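You operate a simulated robot arm through the tools that you are given. There is no shell and no other tool.

You run a simulated robot arm. Do the job below in one go: nothing can be reset, and whatever is moved stays where it is left.

## Task
Flare the brass cap from the pale board in the press.
Fine: then stand it on the dark board; wind the press up again and bring the slider back to the middle.

The check looks at the end state, three seconds after you hand in, the way a careful person would. Anything else that was tipped, shoved, dropped, spilled or broken makes it a failure. A push-on lid holds only when it is set on centred and level and pressed home; a screw cap is set on level and turned clockwise until tight.

## Robot
A 6-joint arm with a two-finger parallel gripper, fixed in place. Base frame: the origin is at the foot of the arm, x ahead of it, y to its left, z up; the work surface is at about z = 0.78. Readings come in m, degrees, newtons and seconds.
With the tool pointing down near the work surface it reaches from about 0.32 to 0.74 m from the base axis. Its first joint turns from -66.0 to 66.0 degrees. Payload 2.45 kg.
The TCP is the grasp point between the finger pads, 0.024 m short of the fingertips. In the tool frame z runs along the fingers and y along their closing line. Largest opening 0.068 m; finger width 0.017, thickness 0.01; the body of the gripper, 0.04 by 0.07 m, starts 0.041 m behind the TCP.
Orientation is that of the tool frame in the base frame, as a unit quaternion [x, y, z, w]. With the fingers straight down and closing along the base's y, the tool's x points along the base's -x, its y along +y and its z along -z.

## Interface
- The arm moves only by the tool step_arm. Its argument "motion" is a list of rows, each a list of 7 numbers: the turn, a rotation vector about the base's x, y, z in degrees, then the shift along the base's x, y, z in m, then the gripper command, from -1 (shut) to 1 (fully open), values between in proportion. In form: [[ax, ay, az, dx, dy, dz, fingers], ...]. A call has 1 to 20 rows; each row shifts and turns the commanded pose from where the row before left it. A row lasts 0.2 s, in which the tool goes at most 0.05 m and 8.6 degrees; a call with a longer step from one row to the next is refused whole, and so is a gripper value outside its range. A pose out of reach is approached as far as the arm can. The call stops where the force on the tool passes 90 N (or 10 N more than at its start, if that is more) or the arm is blocked; 0.2 s more then pass. Each finger travels about 0.108 m/s and halts on what it meets, pressing with about 35 N; the grip force reading is that of the motor and also rises with nothing between the fingers. The clock runs only during rows and for 0.2 s after the last one: add rows that do not move to give the fingers time. It gives the time, the measured TCP pose, the force on the tool (base axes), the opening and the grip force at its end, in the units of the frame above (readings bear some noise), with the torque about the TCP (base axes, N m) and any sound that the robot's microphone picked up, and new pictures: "show" is both (left out), scene, wrist or none.
- Cameras (640 x 400 px; columns grow to the right, rows downward): "scene" is fixed at [0.17, 0.4159, 1.4788]; the picture's right is [-0.73, -0.68, 0.00], its down [-0.36, 0.39, -0.85] and it looks along [0.58, -0.62, -0.53] (base axes); focal length 229 px, centre (320, 200). "wrist" rides on the gripper at [0.084, 0.011, -0.075] in the tool frame; the picture's right is [-0.13, 0.99, 0.00], its down [-0.60, -0.08, -0.79] and it looks along [-0.79, -0.10, 0.61] (tool axes); focal length 251 px, centre (320, 200). There is no depth. A picture from a camera that has moved, and an enlarged one, comes with that camera's place and axes in the base frame and with its lens. The place of the scene camera against the robot may be out by one fixed shift of up to 0.018 m in any direction.
- enlarge(camera, box): a new picture of the part [left, top, right, bottom] of that camera's present view, enlarged. The clock stands still meanwhile.
- finish_job(): hands the job in; it is judged then, once.

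Places have to be worked out from the pictures, the camera data and where the tool is seen. Open the gripper and draw the arm clear of the work before you hand the job in, unless the task says otherwise.

The tools are called after ">>>" as a command line: name --pt "numbers of a row" for each row, then --argument value for the rest, lists and objects as JSON in quotes. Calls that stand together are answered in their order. step_arm: Moves the arm, as the interface text tells. Its arguments: {"type":"object","properties":{"motion":{"type":"array","items":{"type":"array","items":{"type":"number"}}},"show":{"type":"string","enum":["both","scene","wrist","none"]}},"required":["motion"]} The other tools are called the same way: enlarge (camera, box) takes an enlarged picture of a part of a camera's view; finish_job () hands the job in.

At the start:

```text
t: 0.0
eef_pos: [0.4947, -0.087, 1.2804]
orientation: [0.0, 1.0, 0.0, 0.0]
ft_force: [-0.2, 0.3, -0.1]
moment: [-0.02, 0.01, 0.0]
width: 0.0682
gripper_force: 0.2
```

scene: 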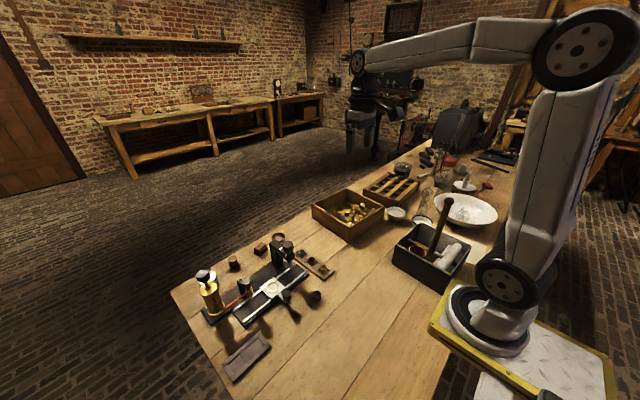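
wrist: 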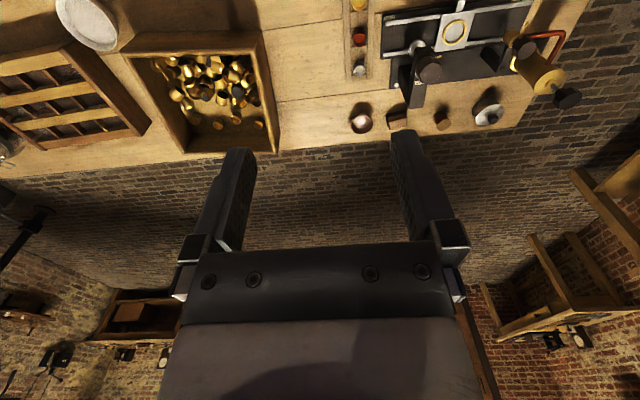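

I start by looking closely at the press area in both views.

>>> enlarge --camera "scene" --box '[160, 210, 360, 390]'

>>> enlarge --camera "wrist" --box '[320, 0, 620, 150]'

>>> enlarge --camera "scene" --box '[180, 230, 340, 330]'

```text
2.22 times, centred on (260, 300) of scene
camera zoom: at [0.17, 0.4159, 1.4788], right [-0.73, -0.68, 0.0], down [-0.36, 0.39, -0.85], along [0.58, -0.62, -0.53], focal length 509 px, centre (453, -22)
```

zoom: 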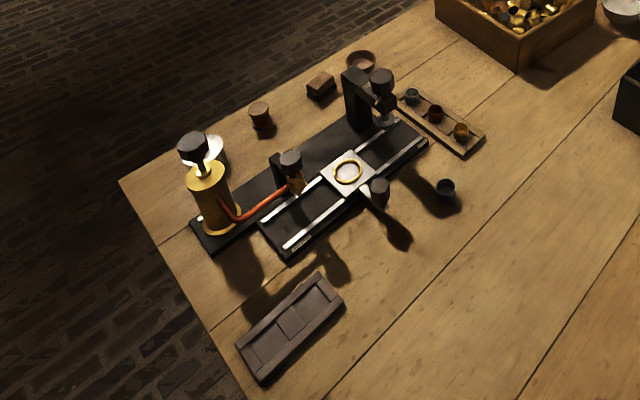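

```text
2.13 times, centred on (470, 75) of wrist
camera zoom: at [0.4106, -0.0769, 1.3561], right [0.13, 0.99, 0.0], down [0.6, -0.08, 0.79], along [0.79, -0.1, -0.61], focal length 536 px, centre (0, 467)
```

zoom: 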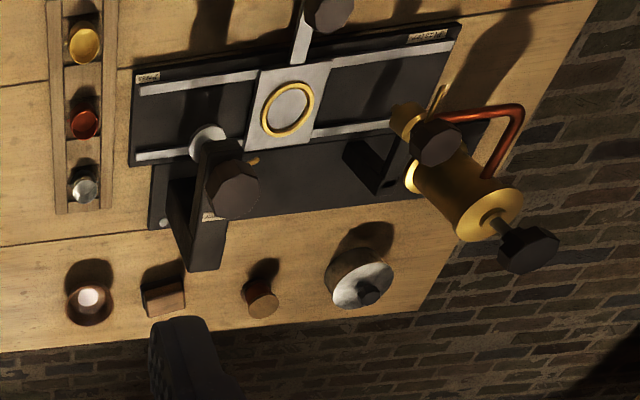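

```text
4.00 times, centred on (260, 280) of scene
camera zoom: at [0.17, 0.4159, 1.4788], right [-0.73, -0.68, 0.0], down [-0.36, 0.39, -0.85], along [0.58, -0.62, -0.53], focal length 916 px, centre (560, -120)
```

zoom: 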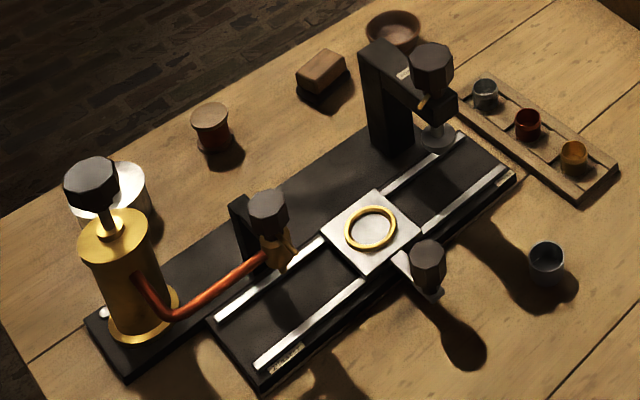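

The press base lies along y at about x≈0.63, y≈0.05–0.30, with the nest near (0.63, 0.156). The pale board with three cups is near y≈-0.02. I bring the wrist camera closer to read the labels, staying high and on the near side.

>>> step_arm --pt "0 0 0 -0.01 0.028 -0.035 1" --pt "0 0 0 -0.01 0.028 -0.035 1" --pt "0 0 0 -0.01 0.028 -0.035 1" --pt "0 0 0 -0.01 0.028 -0.035 1" --pt "0 0 0 -0.01 0.028 -0.035 1" --pt "0 0 0 -0.01 0.028 -0.035 1" --pt "0 0 0 -0.01 0.028 -0.03 1" --pt "0 0 0 -0.005 0.028 -0.02 1" --pt "0 0 0 0 0 0 1"

```text
t: 2.0
eef_pos: [0.42, 0.1381, 1.0206]
orientation: [0.0, 1.0, 0.0, 0.0]
ft_force: [0.2, 0.3, 0.3]
moment: [0.0, -0.02, 0.02]
width: 0.0682
gripper_force: 0.1
camera wrist: at [0.335, 0.1476, 1.0956], right [0.13, 0.99, 0.0], down [0.6, -0.08, 0.79], along [0.79, -0.1, -0.61], focal length 251 px, centre (320, 200)
```

scene: 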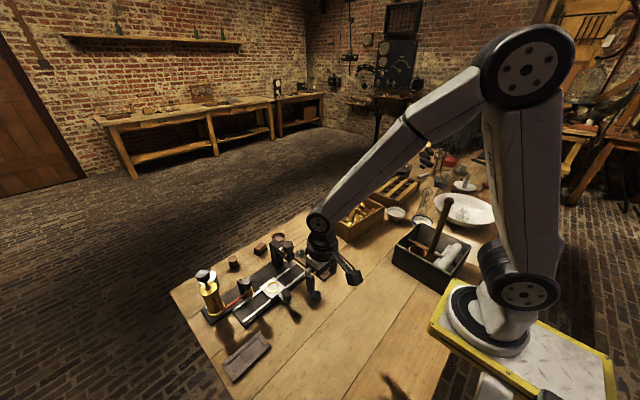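
wrist: 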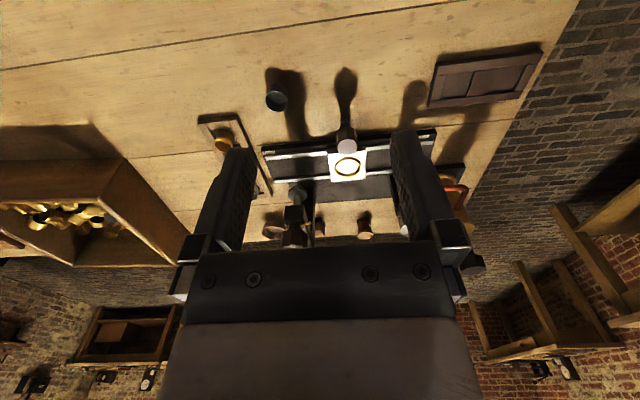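

The press base is in view between the fingers. I enlarge to read the labels.

>>> enlarge --camera "wrist" --box '[180, 60, 500, 260]'

>>> enlarge --camera "wrist" --box '[250, 120, 410, 220]'

>>> enlarge --camera "scene" --box '[200, 240, 300, 310]'

```text
2.00 times, centred on (340, 160) of wrist
camera zoom: at [0.335, 0.1476, 1.0956], right [0.13, 0.99, 0.0], down [0.6, -0.08, 0.79], along [0.79, -0.1, -0.61], focal length 503 px, centre (280, 280)
```

zoom: 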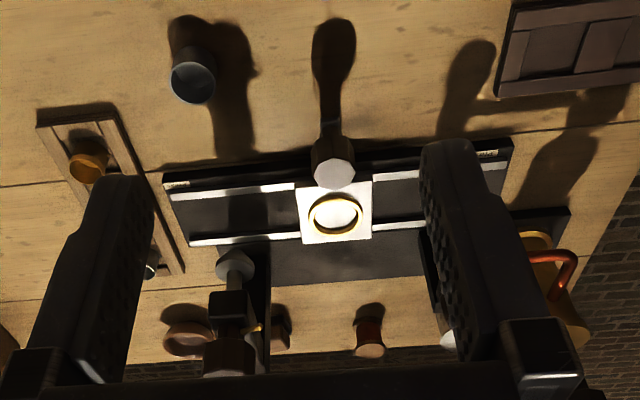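

```text
4.00 times, centred on (330, 170) of wrist
camera zoom: at [0.335, 0.1476, 1.0956], right [0.13, 0.99, 0.0], down [0.6, -0.08, 0.79], along [0.79, -0.1, -0.61], focal length 1006 px, centre (280, 320)
```

zoom: 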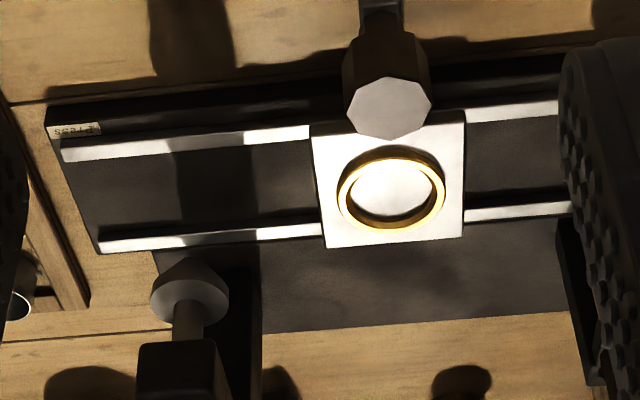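

```text
5.71 times, centred on (250, 275) of scene
camera zoom: at [0.17, 0.416, 1.4788], right [-0.73, -0.68, 0.0], down [-0.36, 0.39, -0.85], along [0.58, -0.62, -0.53], focal length 1309 px, centre (720, -229)
```

zoom: 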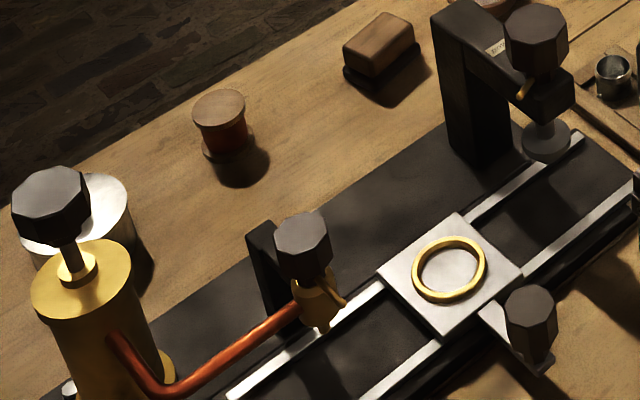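

The near left label reads "Press" (upside down from here). I zoom in on the press frame's label and the rest.

>>> enlarge --camera "scene" --box '[265, 232, 313, 262]'

>>> enlarge --camera "scene" --box '[190, 260, 270, 330]'

>>> enlarge --camera "wrist" --box '[390, 120, 480, 220]'

```text
13.33 times, centred on (289, 247) of scene
camera zoom: at [0.17, 0.416, 1.4788], right [-0.73, -0.68, 0.0], down [-0.36, 0.39, -0.85], along [0.58, -0.62, -0.53], focal length 3053 px, centre (733, -427)
```

zoom: 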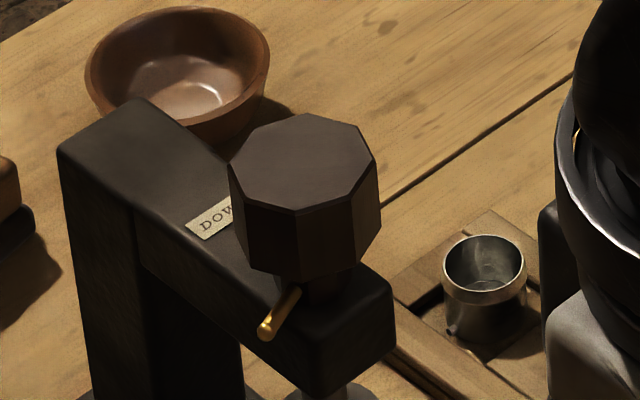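

```text
5.71 times, centred on (230, 295) of scene
camera zoom: at [0.17, 0.416, 1.4788], right [-0.73, -0.68, 0.0], down [-0.36, 0.39, -0.85], along [0.58, -0.62, -0.53], focal length 1309 px, centre (834, -343)
```

zoom: 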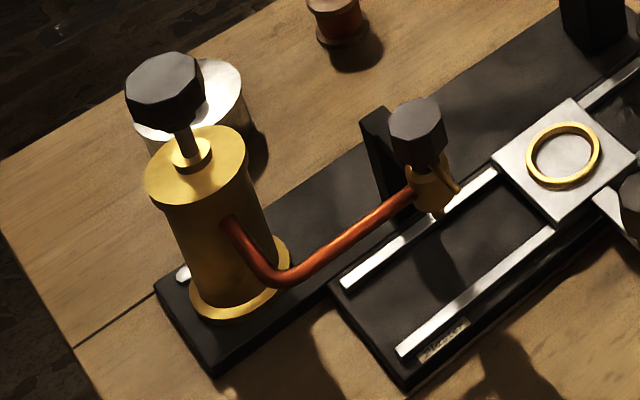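

```text
4.00 times, centred on (435, 170) of wrist
camera zoom: at [0.335, 0.1476, 1.0956], right [0.13, 0.99, 0.0], down [0.6, -0.08, 0.79], along [0.79, -0.1, -0.61], focal length 1006 px, centre (-140, 320)
```

zoom: 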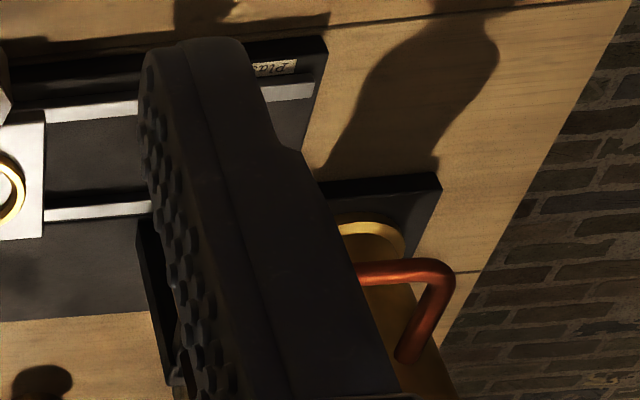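

The left end has a label too, hidden by a finger; I shift sideways to read it and the label on the press frame ("Dow…").

>>> step_arm --pt "0 0 0 0 0.04 0 1" --pt "0 0 0 0 0.04 0 1" --pt "0 0 0 0 0.03 0 1" --pt "0 0 0 0 0 0 1"

>>> enlarge --camera "wrist" --box '[220, 100, 420, 225]'

>>> enlarge --camera "wrist" --box '[300, 120, 380, 170]'

```text
t: 3.0
eef_pos: [0.419, 0.2479, 1.0207]
orientation: [-0.001, 1.0, 0.0, 0.0]
ft_force: [0.3, -0.3, 0.0]
moment: [0.02, -0.01, -0.02]
width: 0.0681
gripper_force: 0.2
camera wrist: at [0.3356, 0.2567, 1.0953], right [0.13, 0.99, 0.0], down [0.6, -0.08, 0.79], along [0.79, -0.1, -0.61], focal length 251 px, centre (320, 200)
```

scene: 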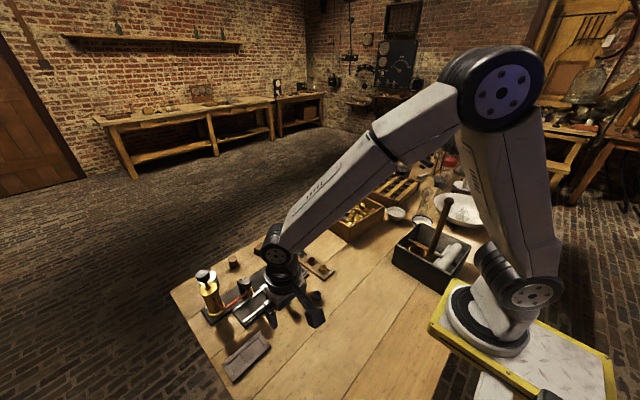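
wrist: 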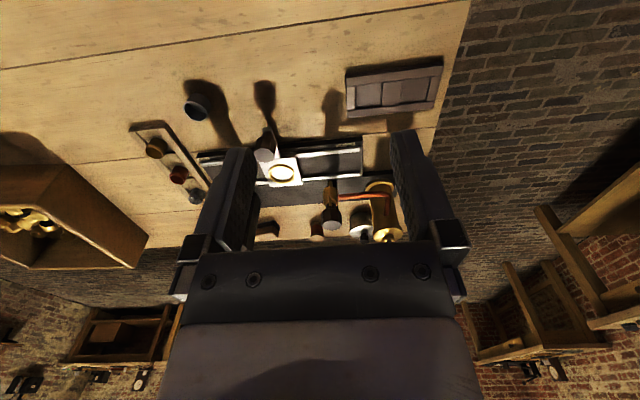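

```text
3.20 times, centred on (320, 162) of wrist
camera zoom: at [0.3356, 0.2567, 1.0953], right [0.13, 0.99, 0.0], down [0.6, -0.08, 0.79], along [0.79, -0.1, -0.61], focal length 805 px, centre (320, 320)
```

zoom: 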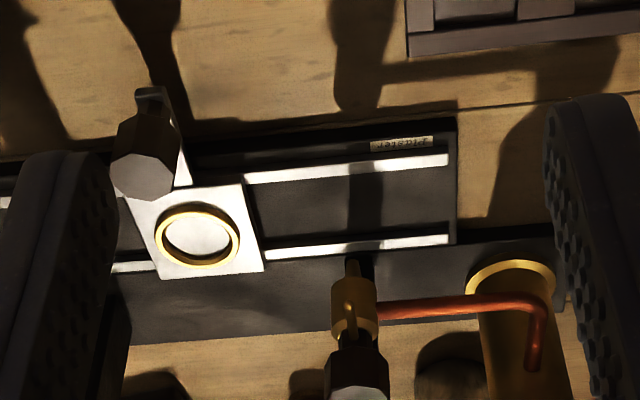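

```text
8.00 times, centred on (340, 145) of wrist
camera zoom: at [0.3356, 0.2567, 1.0953], right [0.13, 0.99, 0.0], down [0.6, -0.08, 0.79], along [0.79, -0.1, -0.61], focal length 2012 px, centre (160, 640)
```

zoom: 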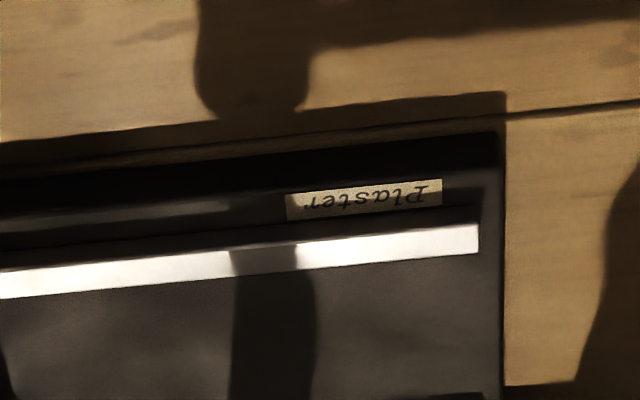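

The labels read "Plaster" (left, a dispenser I must leave alone) and "Press" (right). I now yaw the gripper so the camera looks along -y at the press frame's "Down…" label, keeping high above everything.

>>> step_arm --pt "0 0 -8 0.01 0 0.03 1" --pt "0 0 -8 0.02 0 0.03 1" --pt "0 0 -8 0.02 0 0.02 1" --pt "0 0 -8 0.02 0 0.02 1" --pt "0 0 -8 0.02 0 0.01 1" --pt "0 0 -8 0.02 0 0 1" --pt "0 0 -8 0.02 0 0 1" --pt "0 0 -8 0.02 0 0 1" --pt "0 0 -8 0.01 0 0 1" --pt "0 0 -8 0.01 -0.01 0 1" --pt "0 0 -8 0.01 -0.01 0 1" --pt "0 0 -2 0 -0.02 0 1" --pt "0 0 0 0 0 0 1"

>>> enlarge --camera "wrist" --box '[220, 60, 420, 225]'

```text
t: 5.8
eef_pos: [0.6013, 0.2077, 1.1309]
orientation: [0.707, 0.707, 0.0, 0.0]
ft_force: [-0.6, -1.4, -0.4]
moment: [-0.02, 0.0, 0.0]
width: 0.0678
gripper_force: 0.0
camera wrist: at [0.6104, 0.2901, 1.2061], right [0.99, -0.13, 0.0], down [-0.08, -0.6, 0.79], along [-0.1, -0.79, -0.61], focal length 251 px, centre (320, 200)
```

scene: 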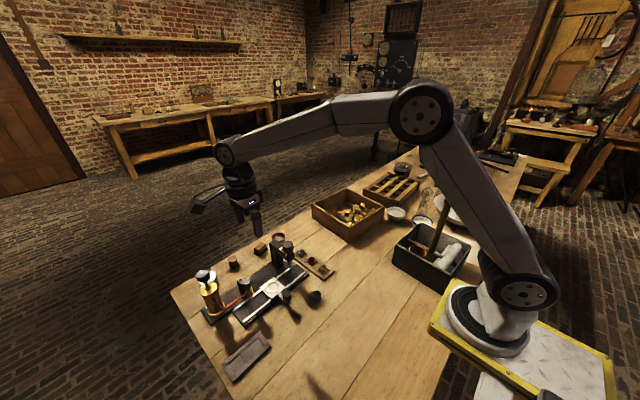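
wrist: 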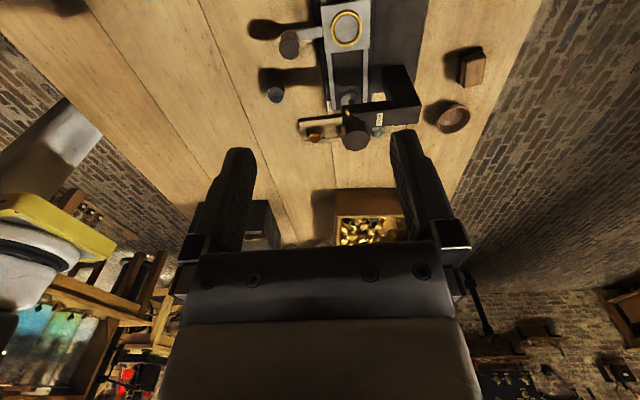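

```text
2.42 times, centred on (320, 142) of wrist
camera zoom: at [0.6104, 0.2901, 1.2061], right [0.99, -0.13, 0.0], down [-0.08, -0.6, 0.79], along [-0.1, -0.79, -0.61], focal length 610 px, centre (320, 339)
```

zoom: 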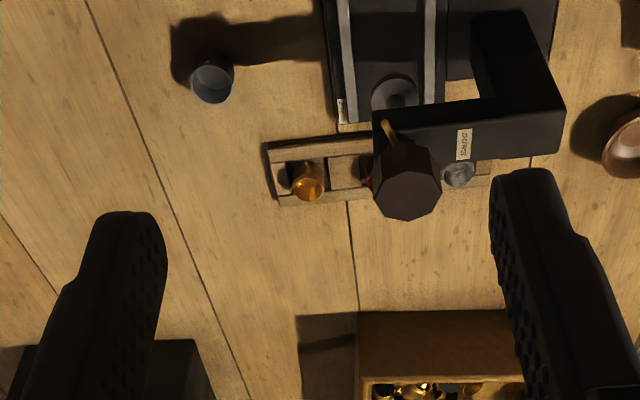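

The label sits on the arch bar; I enlarge it strongly.

>>> enlarge --camera "wrist" --box '[364, 108, 396, 128]'

>>> enlarge --camera "wrist" --box '[290, 80, 430, 160]'

```text
16.00 times, centred on (380, 118) of wrist
camera zoom: at [0.6104, 0.2901, 1.2061], right [0.99, -0.13, 0.0], down [-0.08, -0.6, 0.79], along [-0.1, -0.79, -0.61], focal length 4023 px, centre (-640, 1512)
```

zoom: 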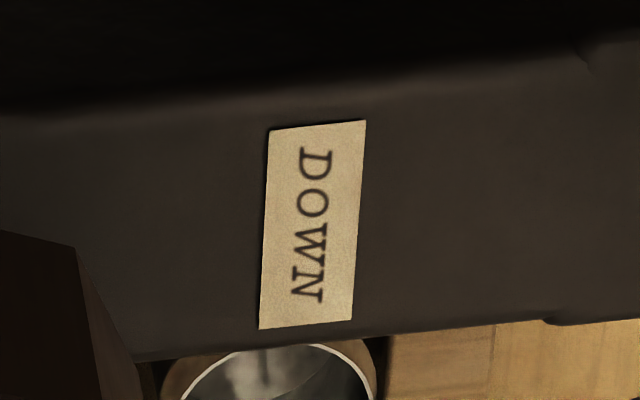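

```text
4.57 times, centred on (360, 120) of wrist
camera zoom: at [0.6104, 0.2901, 1.2061], right [0.99, -0.13, 0.0], down [-0.08, -0.6, 0.79], along [-0.1, -0.79, -0.61], focal length 1149 px, centre (137, 566)
```

zoom: 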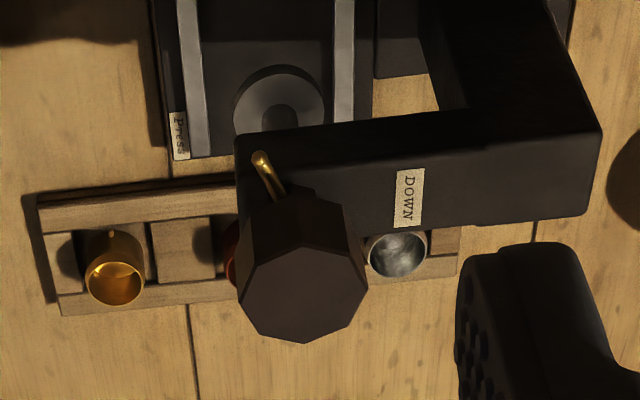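

The "DOWN" label on the arm marks where the knob's brass pointer should go. It now points roughly +y, so a clockwise turn of about 100° lowers the ram. The brass cap is at about (0.561, -0.024), rim z≈0.81. I yaw back and hover over it.

>>> step_arm --pt "0 0 8 -0.002 -0.02 0 1" --pt "0 0 8 -0.004 -0.02 0 1" --pt "0 0 8 -0.004 -0.02 0 1" --pt "0 0 8 -0.004 -0.02 0 1" --pt "0 0 8 -0.004 -0.02 0 1" --pt "0 0 8 -0.004 -0.02 0 1" --pt "0 0 8 -0.004 -0.02 0 1" --pt "0 0 8 -0.004 -0.02 -0.01 1" --pt "0 0 8 -0.004 -0.02 -0.02 1" --pt "0 0 8 -0.004 -0.02 -0.03 1" --pt "0 0 8 -0.002 -0.02 -0.04 1" --pt "0 0 2 0 -0.012 -0.04 1" --pt "0 0 0 0 0 -0.04 1" --pt "0 0 0 0 0 0 1"

>>> enlarge --camera "wrist" --box '[220, 20, 420, 145]'

```text
t: 8.8
eef_pos: [0.5622, -0.0248, 0.95]
orientation: [-0.001, 1.0, 0.0, 0.0]
ft_force: [0.4, 0.6, 0.2]
moment: [-0.02, 0.01, 0.0]
width: 0.068
gripper_force: 0.1
camera wrist: at [0.4764, -0.0144, 1.0258], right [0.13, 0.99, 0.0], down [0.6, -0.08, 0.79], along [0.79, -0.1, -0.61], focal length 251 px, centre (320, 200)
```

scene: 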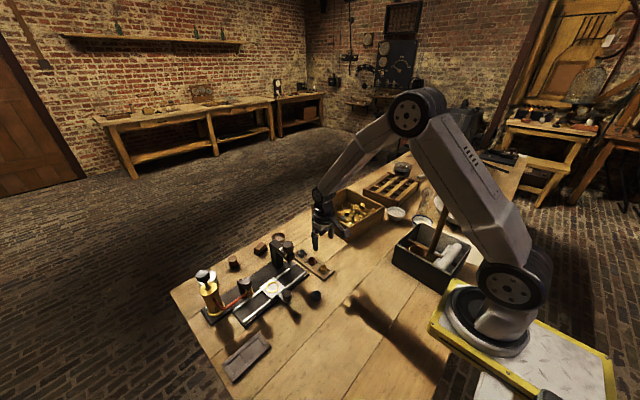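
wrist: 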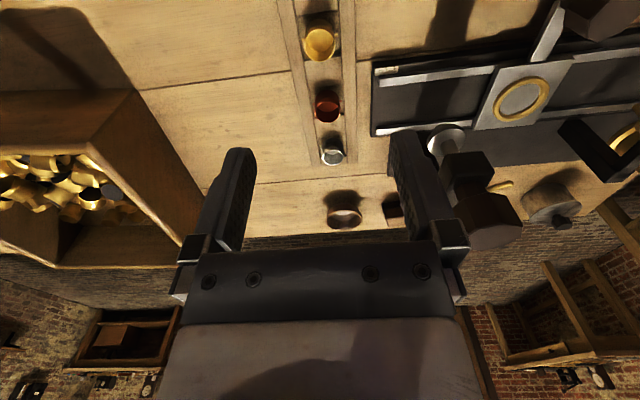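

```text
3.20 times, centred on (320, 82) of wrist
camera zoom: at [0.4764, -0.0144, 1.0258], right [0.13, 0.99, 0.0], down [0.6, -0.08, 0.79], along [0.79, -0.1, -0.61], focal length 805 px, centre (320, 576)
```

zoom: 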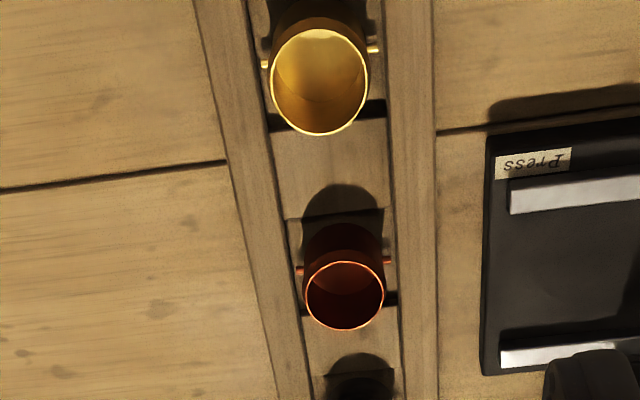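

The cap is centred below. Small brass lugs show on either side near its base; I zoom to understand them and the ring nest.

>>> enlarge --camera "wrist" --box '[296, 14, 344, 64]'

>>> enlarge --camera "wrist" --box '[460, 60, 580, 140]'

>>> enlarge --camera "wrist" --box '[420, 120, 540, 250]'

>>> enlarge --camera "scene" --box '[290, 245, 340, 285]'

```text
8.00 times, centred on (320, 39) of wrist
camera zoom: at [0.4764, -0.0144, 1.0258], right [0.13, 0.99, 0.0], down [0.6, -0.08, 0.79], along [0.79, -0.1, -0.61], focal length 2012 px, centre (320, 1488)
```

zoom: 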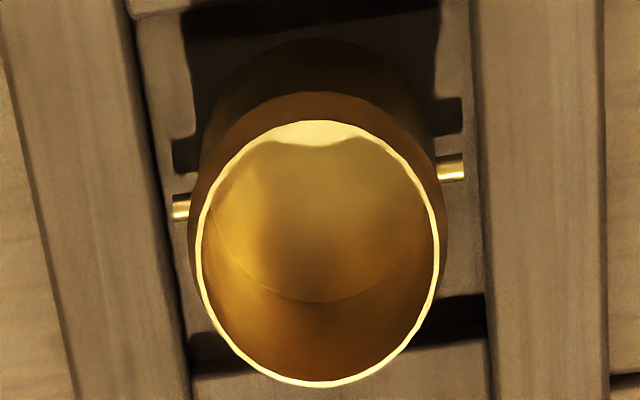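

```text
5.00 times, centred on (520, 100) of wrist
camera zoom: at [0.4764, -0.0144, 1.0258], right [0.13, 0.99, 0.0], down [0.6, -0.08, 0.79], along [0.79, -0.1, -0.61], focal length 1257 px, centre (-680, 700)
```

zoom: 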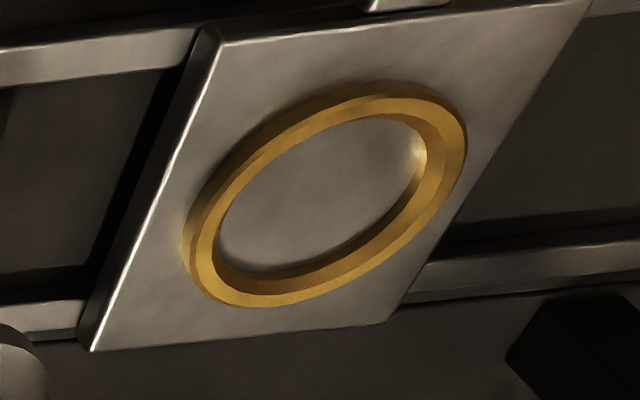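

```text
3.08 times, centred on (480, 185) of wrist
camera zoom: at [0.4764, -0.0144, 1.0258], right [0.13, 0.99, 0.0], down [0.6, -0.08, 0.79], along [0.79, -0.1, -0.61], focal length 774 px, centre (-172, 246)
```

zoom: 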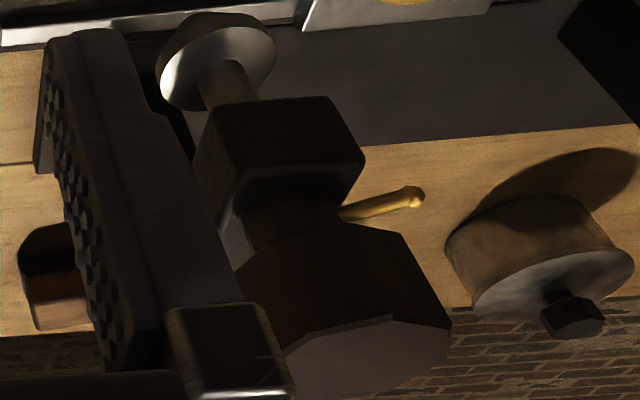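

```text
10.00 times, centred on (315, 265) of scene
camera zoom: at [0.17, 0.4159, 1.4788], right [-0.73, -0.68, 0.0], down [-0.36, 0.39, -0.85], along [0.58, -0.62, -0.53], focal length 2290 px, centre (370, -450)
```

zoom: 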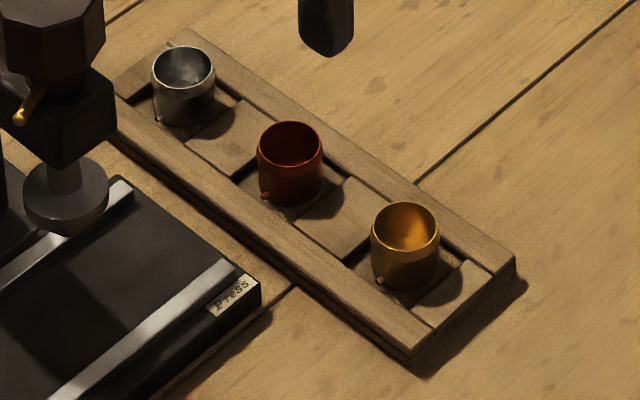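

The cap is an open cup about 24 mm across, rim z≈0.81, with lugs near its base and low rails beside it. I'll grip only the upper ~11 mm, and descend partway first to check alignment.

>>> step_arm --pt "0 0 0 -0.0015 0 -0.04 1" --pt "0 0 0 0 0 -0.04 1" --pt "0 0 0 0 0 -0.025 1" --pt "0 0 0 0 0 0 1" --show "wrist"

>>> enlarge --camera "wrist" --box '[220, 60, 420, 220]'

```text
t: 9.8
eef_pos: [0.5601, -0.0253, 0.8455]
orientation: [0.0, 1.0, 0.001, 0.0]
ft_force: [-0.2, 0.0, -0.7]
moment: [0.02, -0.04, 0.01]
width: 0.0678
gripper_force: 0.0
camera wrist: at [0.4754, -0.0158, 0.9205], right [0.13, 0.99, 0.0], down [0.6, -0.08, 0.79], along [0.79, -0.1, -0.61], focal length 251 px, centre (320, 200)
```

wrist: 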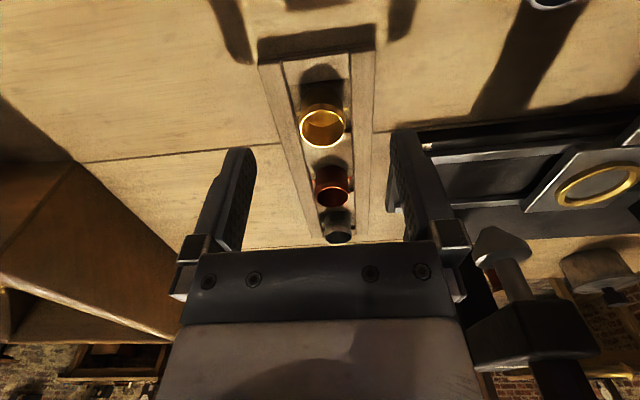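

```text
2.50 times, centred on (320, 140) of wrist
camera zoom: at [0.4754, -0.0158, 0.9205], right [0.13, 0.99, 0.0], down [0.6, -0.08, 0.79], along [0.79, -0.1, -0.61], focal length 629 px, centre (320, 350)
```

zoom: 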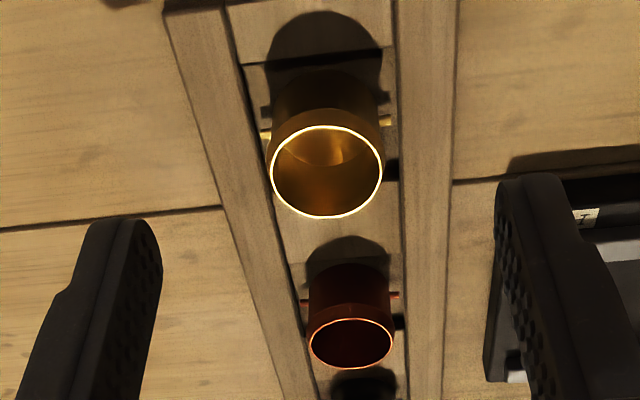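

The cap is centred between the fingers laterally, and its rim is at z≈0.808. I go down to TCP z≈0.822 and close.

>>> step_arm --pt "0 0 0 0 0 -0.015 1" --pt "0 0 0 0 0 -0.0085 1" --pt "0 0 0 0 0 0 1" --pt "0 0 0 0 0 0 0.2" --pt "0 0 0 0 0 0 -0.3" --pt "0 0 0 0 0 0 -0.6" --pt "0 0 0 0 0 0 -0.6" --pt "0 0 0 0 0 0 -0.6" --show "wrist"

>>> enlarge --camera "wrist" --box '[220, 60, 420, 220]'

```text
t: 11.6
eef_pos: [0.5589, -0.0271, 0.8212]
orientation: [0.0, 1.0, 0.0, 0.001]
ft_force: [0.2, 0.0, 0.1]
moment: [0.03, -0.04, -0.01]
width: 0.0227
gripper_force: 34.9
camera wrist: at [0.475, -0.0157, 0.8971], right [0.13, 0.99, 0.0], down [0.6, -0.08, 0.79], along [0.79, -0.1, -0.61], focal length 251 px, centre (320, 200)
```

wrist: 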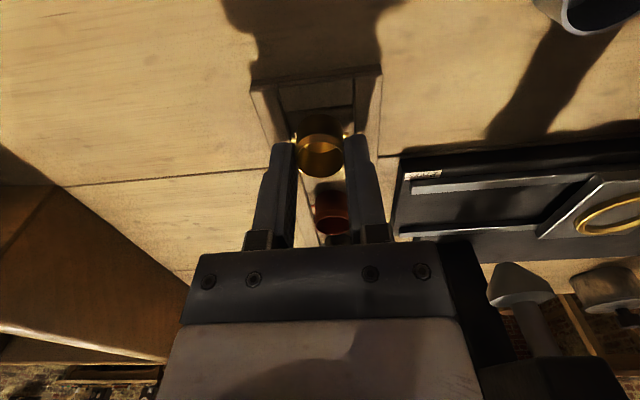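

```text
2.50 times, centred on (320, 140) of wrist
camera zoom: at [0.475, -0.0157, 0.8971], right [0.13, 0.99, 0.0], down [0.6, -0.08, 0.79], along [0.79, -0.1, -0.61], focal length 629 px, centre (320, 350)
```

zoom: 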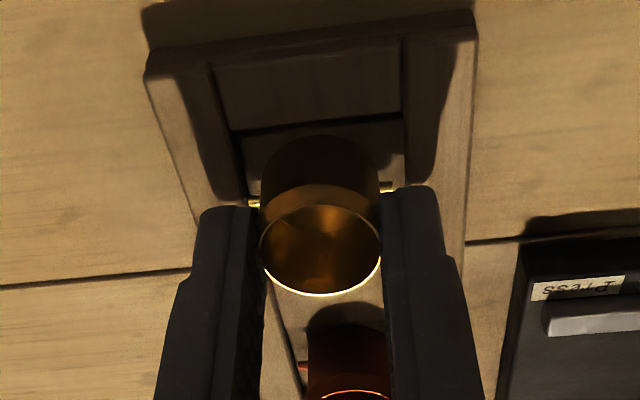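

The cap is held at 22.7 mm. I lift it straight up and check.

>>> step_arm --pt "0 0 0 0 0 0.01 -0.6" --pt "0 0 0 0 0 0.03 -0.6" --pt "0 0 0 0 0 0.04 -0.6" --pt "0 0 0 0 0 0.04 -0.6" --pt "0 0 0 0 0 0.01 -0.6" --pt "0 0 0 0 0 0 -0.6"

>>> enlarge --camera "wrist" --box '[220, 60, 420, 220]'

>>> enlarge --camera "scene" --box '[280, 200, 360, 260]'

```text
t: 13.0
eef_pos: [0.559, -0.025, 0.9512]
orientation: [-0.001, 1.0, 0.0, -0.001]
ft_force: [-0.1, 0.1, 0.0]
moment: [0.04, 0.0, -0.01]
width: 0.0227
gripper_force: 35.2
camera wrist: at [0.4743, -0.0145, 1.0272], right [0.13, 0.99, 0.0], down [0.6, -0.08, 0.79], along [0.79, -0.1, -0.61], focal length 251 px, centre (320, 200)
```

scene: 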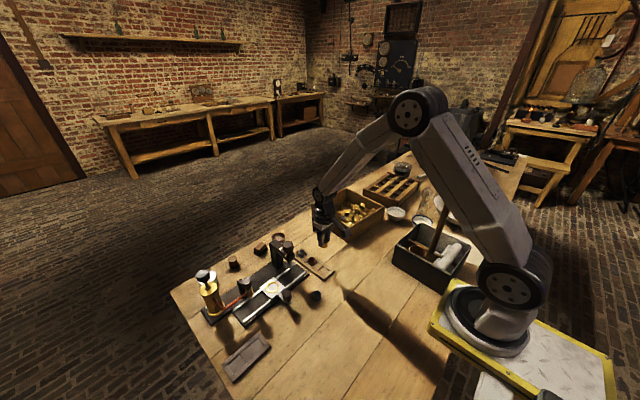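
wrist: 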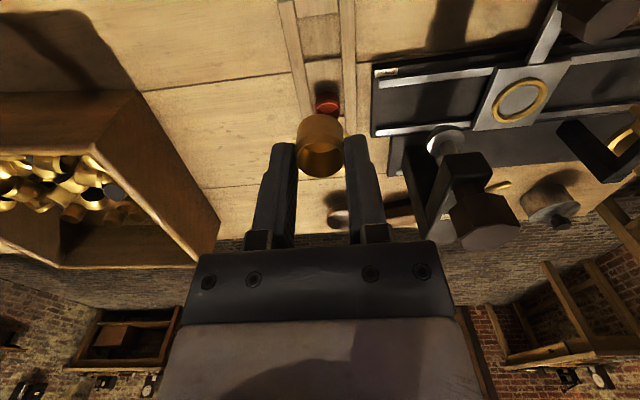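

```text
2.50 times, centred on (320, 140) of wrist
camera zoom: at [0.4743, -0.0145, 1.0272], right [0.13, 0.99, 0.0], down [0.6, -0.08, 0.79], along [0.79, -0.1, -0.61], focal length 629 px, centre (320, 350)
```

zoom: 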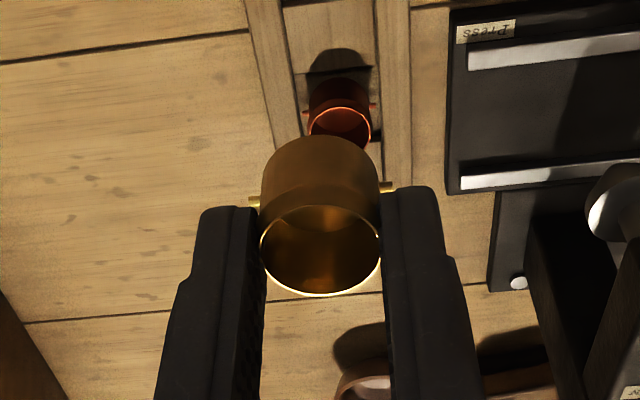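

```text
6.67 times, centred on (320, 230) of scene
camera zoom: at [0.17, 0.4159, 1.4788], right [-0.73, -0.68, 0.0], down [-0.36, 0.39, -0.85], along [0.58, -0.62, -0.53], focal length 1527 px, centre (320, 0)
```

zoom: 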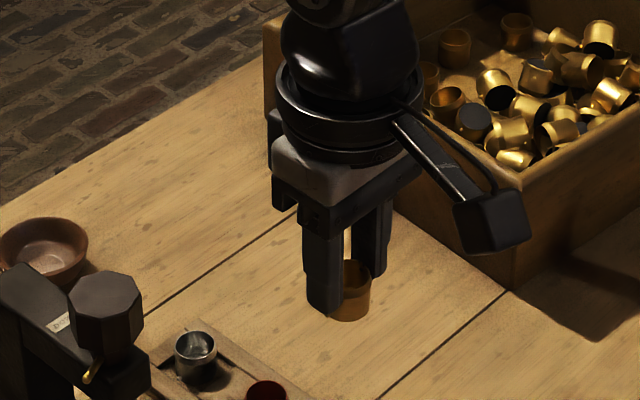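

The cap is held level, its base about 33 mm below the TCP and about 9 mm below the fingertips. The ring nest is at about (0.630, 0.156), ring top z≈0.809. I travel around the press knob and hover over it.

>>> step_arm --pt "0 0 0 0 0.03 0.01 -0.6" --pt "0 0 0 0 0.04 0 -0.6" --pt "0 0 0 0 0.04 0 -0.6" --pt "0 0 0 0 0.04 0 -0.6" --pt "0 0 0 0 0.031 0 -0.6" --pt "0 0 0 0.03 0 0 -0.6" --pt "0 0 0 0.03 0 -0.02 -0.6" --pt "0 0 0 0.0125 0 -0.03 -0.6" --pt "0 0 0 0 0 -0.03 -0.6" --pt "0 0 0 0 0 0 -0.6"

>>> enlarge --camera "wrist" --box '[220, 40, 420, 220]'

>>> enlarge --camera "scene" --box '[230, 220, 320, 310]'

```text
t: 15.2
eef_pos: [0.6293, 0.1567, 0.8799]
orientation: [0.0, 1.0, 0.0, 0.0]
ft_force: [0.4, 0.2, -0.4]
moment: [0.01, 0.03, 0.03]
width: 0.023
gripper_force: 35.1
camera wrist: at [0.5452, 0.167, 0.9551], right [0.13, 0.99, 0.0], down [0.6, -0.08, 0.79], along [0.79, -0.1, -0.61], focal length 251 px, centre (320, 200)
```

scene: 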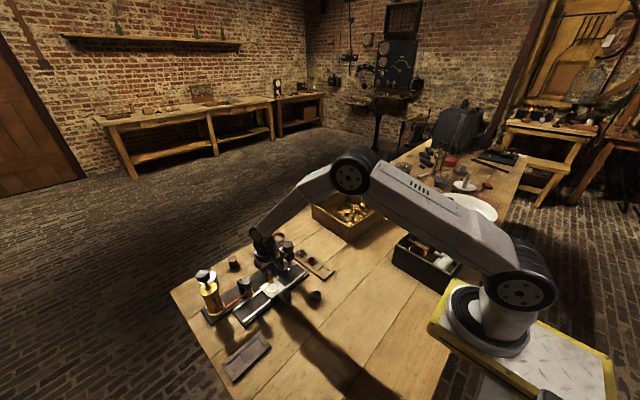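
wrist: 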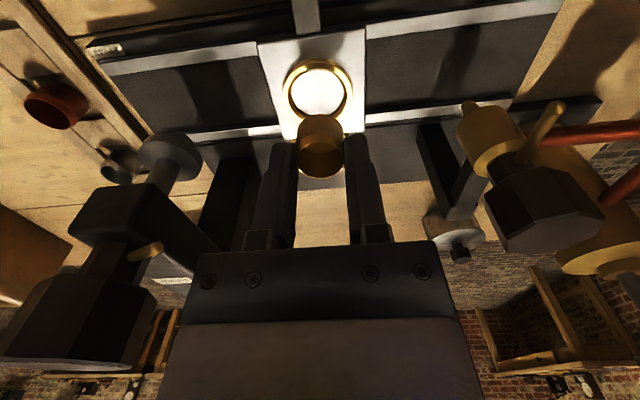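

```text
2.22 times, centred on (320, 130) of wrist
camera zoom: at [0.5452, 0.167, 0.9551], right [0.13, 0.99, 0.0], down [0.6, -0.08, 0.79], along [0.79, -0.1, -0.61], focal length 559 px, centre (320, 356)
```

zoom: 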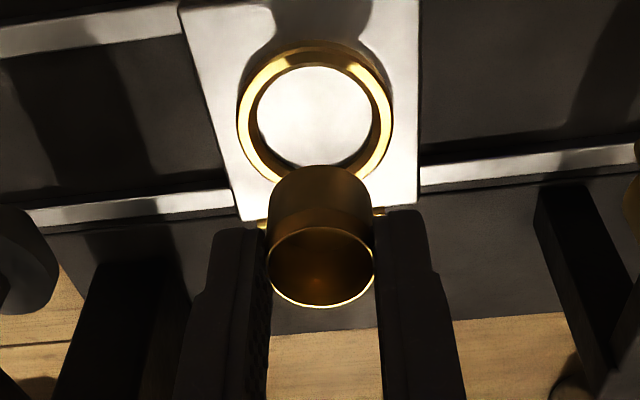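

```text
4.44 times, centred on (275, 265) of scene
camera zoom: at [0.17, 0.4159, 1.4788], right [-0.73, -0.68, 0.0], down [-0.36, 0.39, -0.85], along [0.58, -0.62, -0.53], focal length 1018 px, centre (520, -89)
```

zoom: 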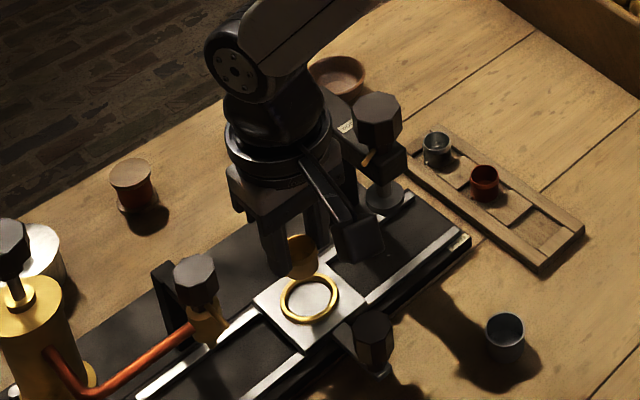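

The cap is nearly over the ring, with the ring about 2 mm to the -y side. I correct this and go down to just above it.

>>> step_arm --pt "0 0 0 0.001 -0.0018 -0.01 -0.6" --pt "0 0 0 0 0 -0.015 -0.6" --pt "0 0 0 0 0 0 -0.6" --show "wrist"

>>> enlarge --camera "wrist" --box '[250, 60, 390, 180]'

>>> enlarge --camera "scene" --box '[250, 260, 300, 310]'

```text
t: 16.0
eef_pos: [0.631, 0.1562, 0.8558]
orientation: [0.0, 1.0, 0.001, 0.0]
ft_force: [0.9, -0.3, -0.1]
moment: [-0.01, 0.0, 0.02]
width: 0.0229
gripper_force: 35.1
camera wrist: at [0.5463, 0.1657, 0.9313], right [0.13, 0.99, 0.0], down [0.6, -0.08, 0.79], along [0.79, -0.1, -0.61], focal length 251 px, centre (320, 200)
```

wrist: 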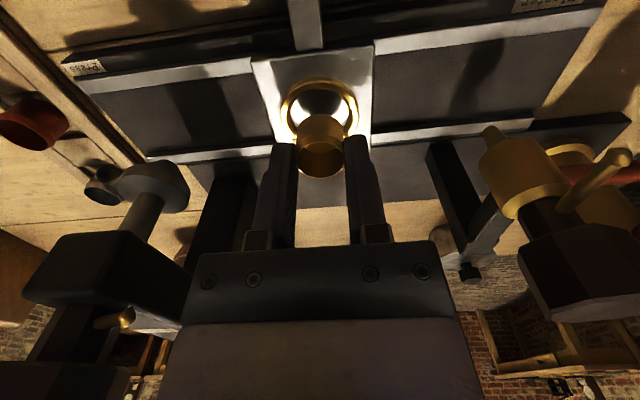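

```text
3.33 times, centred on (320, 120) of wrist
camera zoom: at [0.5463, 0.1657, 0.9313], right [0.13, 0.99, 0.0], down [0.6, -0.08, 0.79], along [0.79, -0.1, -0.61], focal length 838 px, centre (320, 467)
```

zoom: 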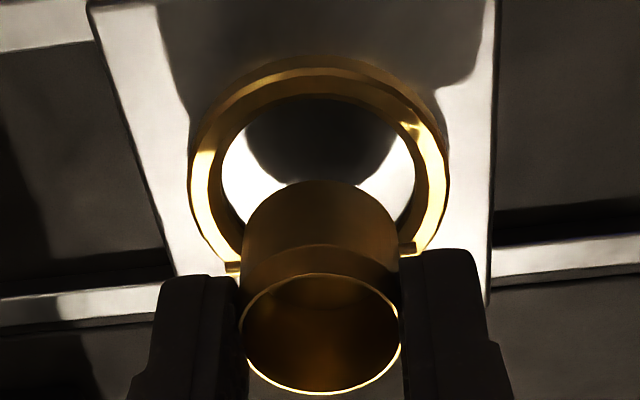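

```text
8.00 times, centred on (275, 285) of scene
camera zoom: at [0.17, 0.4159, 1.4788], right [-0.73, -0.68, 0.0], down [-0.36, 0.39, -0.85], along [0.58, -0.62, -0.53], focal length 1832 px, centre (680, -480)
```

zoom: 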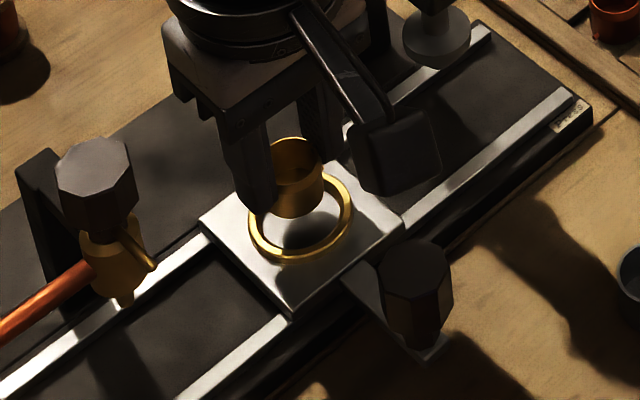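

Lateral alignment looks good. I lower to just above the ring top and check the fore-aft gap.

>>> step_arm --pt "0 0 0 -0.0005 0 -0.0095 -0.6" --pt "0 0 0 0 0 0 -0.6" --show "wrist"

>>> enlarge --camera "wrist" --box '[270, 70, 370, 180]'

>>> enlarge --camera "scene" --box '[255, 268, 295, 300]'

```text
t: 16.6
eef_pos: [0.6317, 0.1552, 0.8468]
orientation: [0.0, 1.0, 0.0, 0.001]
ft_force: [0.0, -0.1, 0.3]
moment: [0.02, 0.0, -0.03]
width: 0.0226
gripper_force: 35.2
camera wrist: at [0.5468, 0.1652, 0.9221], right [0.13, 0.99, 0.0], down [0.6, -0.08, 0.79], along [0.79, -0.1, -0.61], focal length 251 px, centre (320, 200)
```

wrist: 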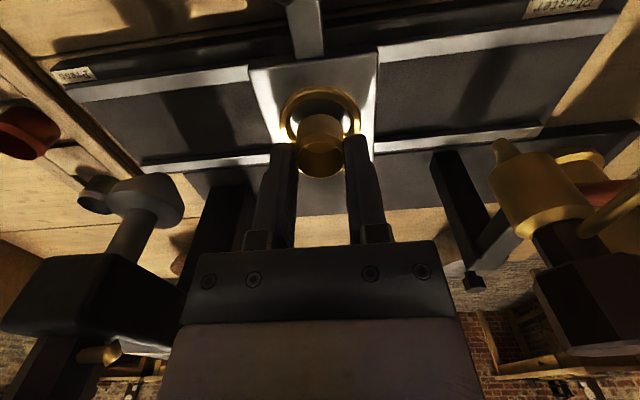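

```text
3.64 times, centred on (320, 125) of wrist
camera zoom: at [0.5468, 0.1652, 0.9221], right [0.13, 0.99, 0.0], down [0.6, -0.08, 0.79], along [0.79, -0.1, -0.61], focal length 914 px, centre (320, 473)
```

zoom: 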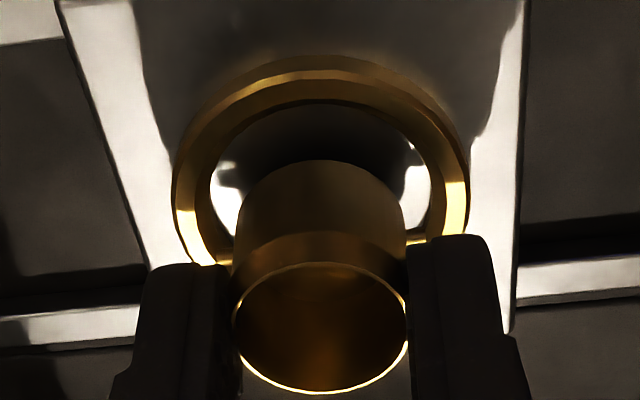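

```text
12.50 times, centred on (275, 284) of scene
camera zoom: at [0.17, 0.4159, 1.4788], right [-0.73, -0.68, 0.0], down [-0.36, 0.39, -0.85], along [0.58, -0.62, -0.53], focal length 2862 px, centre (882, -850)
```

zoom: 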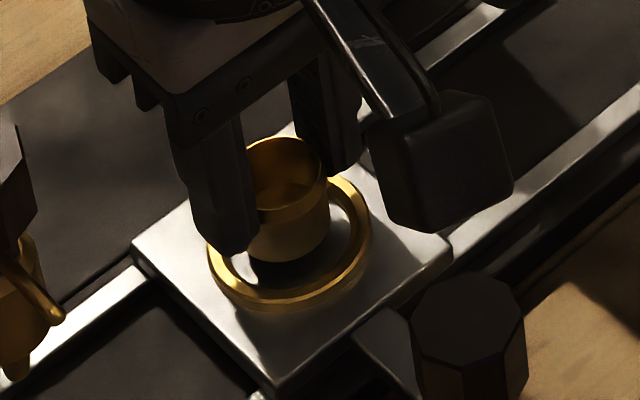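

Cap and ring agree to within about 1–2 mm. I lower in small steps until I feel the plate.

>>> step_arm --pt "0 0 0 -0.0005 0 -0.004 -0.6" --pt "0 0 0 0 0 -0.002 -0.6" --pt "0 0 0 0 0 0 -0.6" --show "none"

>>> enlarge --camera "wrist" --box '[270, 70, 370, 180]'

>>> enlarge --camera "scene" --box '[255, 268, 295, 300]'

```text
t: 17.4
eef_pos: [0.6307, 0.1546, 0.8422]
orientation: [0.0, 1.0, 0.0, 0.0]
ft_force: [-0.2, 0.5, 1.2]
moment: [-0.02, -0.03, 0.03]
width: 0.0229
gripper_force: 35.3
```

```text
3.64 times, centred on (320, 125) of wrist
camera zoom: at [0.5465, 0.1643, 0.9173], right [0.13, 0.99, 0.0], down [0.6, -0.08, 0.79], along [0.79, -0.1, -0.61], focal length 914 px, centre (320, 473)
```

zoom: 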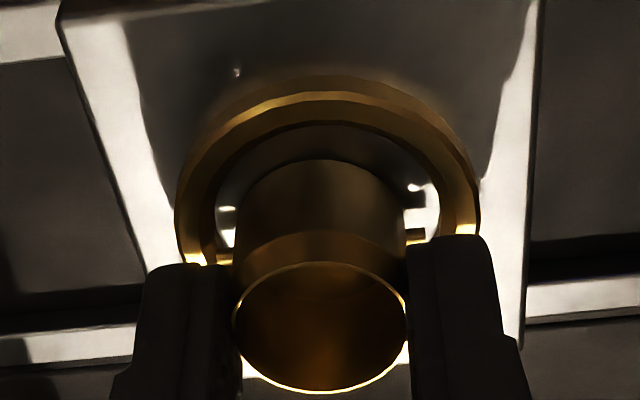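

```text
12.50 times, centred on (275, 284) of scene
camera zoom: at [0.17, 0.4159, 1.4788], right [-0.73, -0.68, 0.0], down [-0.36, 0.39, -0.85], along [0.58, -0.62, -0.53], focal length 2862 px, centre (882, -850)
```

zoom: 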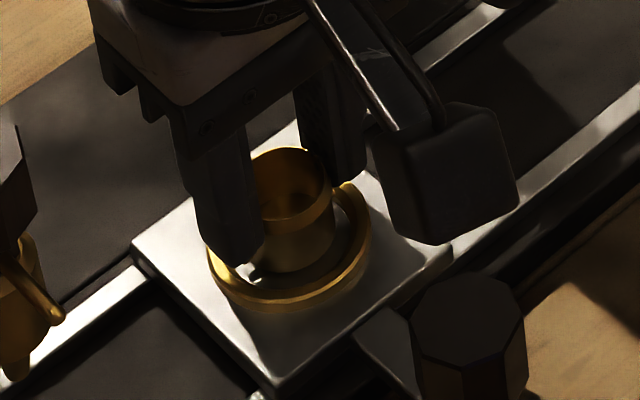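

The ring appears about 1 mm to +y of the cap. I trim that and continue down.

>>> step_arm --pt "0 0 0 0.0005 0.0012 -0.001 -0.6" --pt "0 0 0 0 0 -0.002 -0.6" --pt "0 0 0 0 0 -0.001 -0.6" --pt "0 0 0 0 0 0 -0.6" --show "none"

>>> enlarge --camera "wrist" --box '[270, 70, 370, 180]'

>>> enlarge --camera "scene" --box '[255, 268, 295, 300]'

```text
t: 18.4
eef_pos: [0.6322, 0.1543, 0.8379]
orientation: [0.0, 1.0, 0.0, 0.002]
ft_force: [1.9, 0.3, 9.2]
moment: [0.03, -0.08, 0.02]
width: 0.0229
gripper_force: 35.4
```

```text
3.64 times, centred on (320, 125) of wrist
camera zoom: at [0.5478, 0.1654, 0.913], right [0.13, 0.99, 0.0], down [0.6, -0.08, 0.79], along [0.79, -0.1, -0.61], focal length 914 px, centre (320, 473)
```

zoom: 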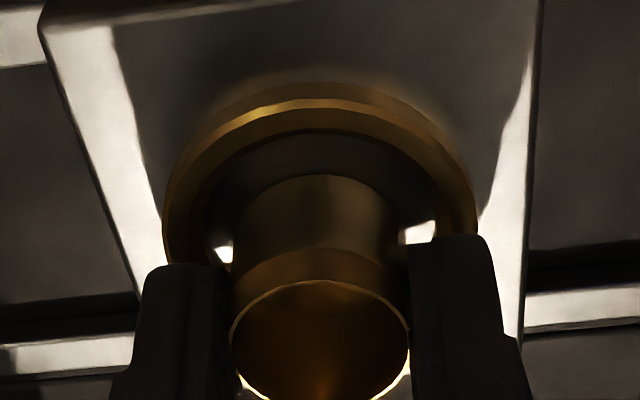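

```text
12.50 times, centred on (275, 284) of scene
camera zoom: at [0.1699, 0.4159, 1.4788], right [-0.73, -0.68, 0.0], down [-0.36, 0.39, -0.85], along [0.58, -0.62, -0.53], focal length 2862 px, centre (882, -850)
```

zoom: 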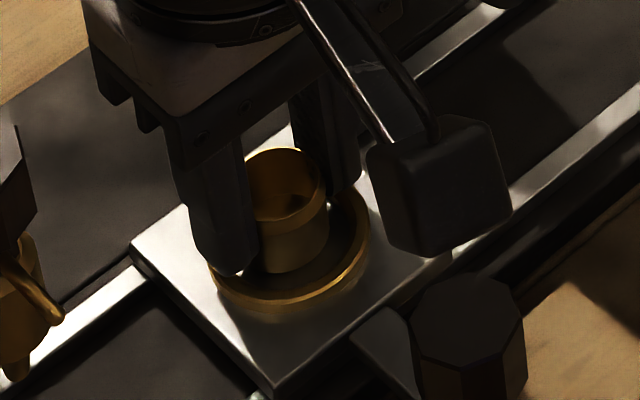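

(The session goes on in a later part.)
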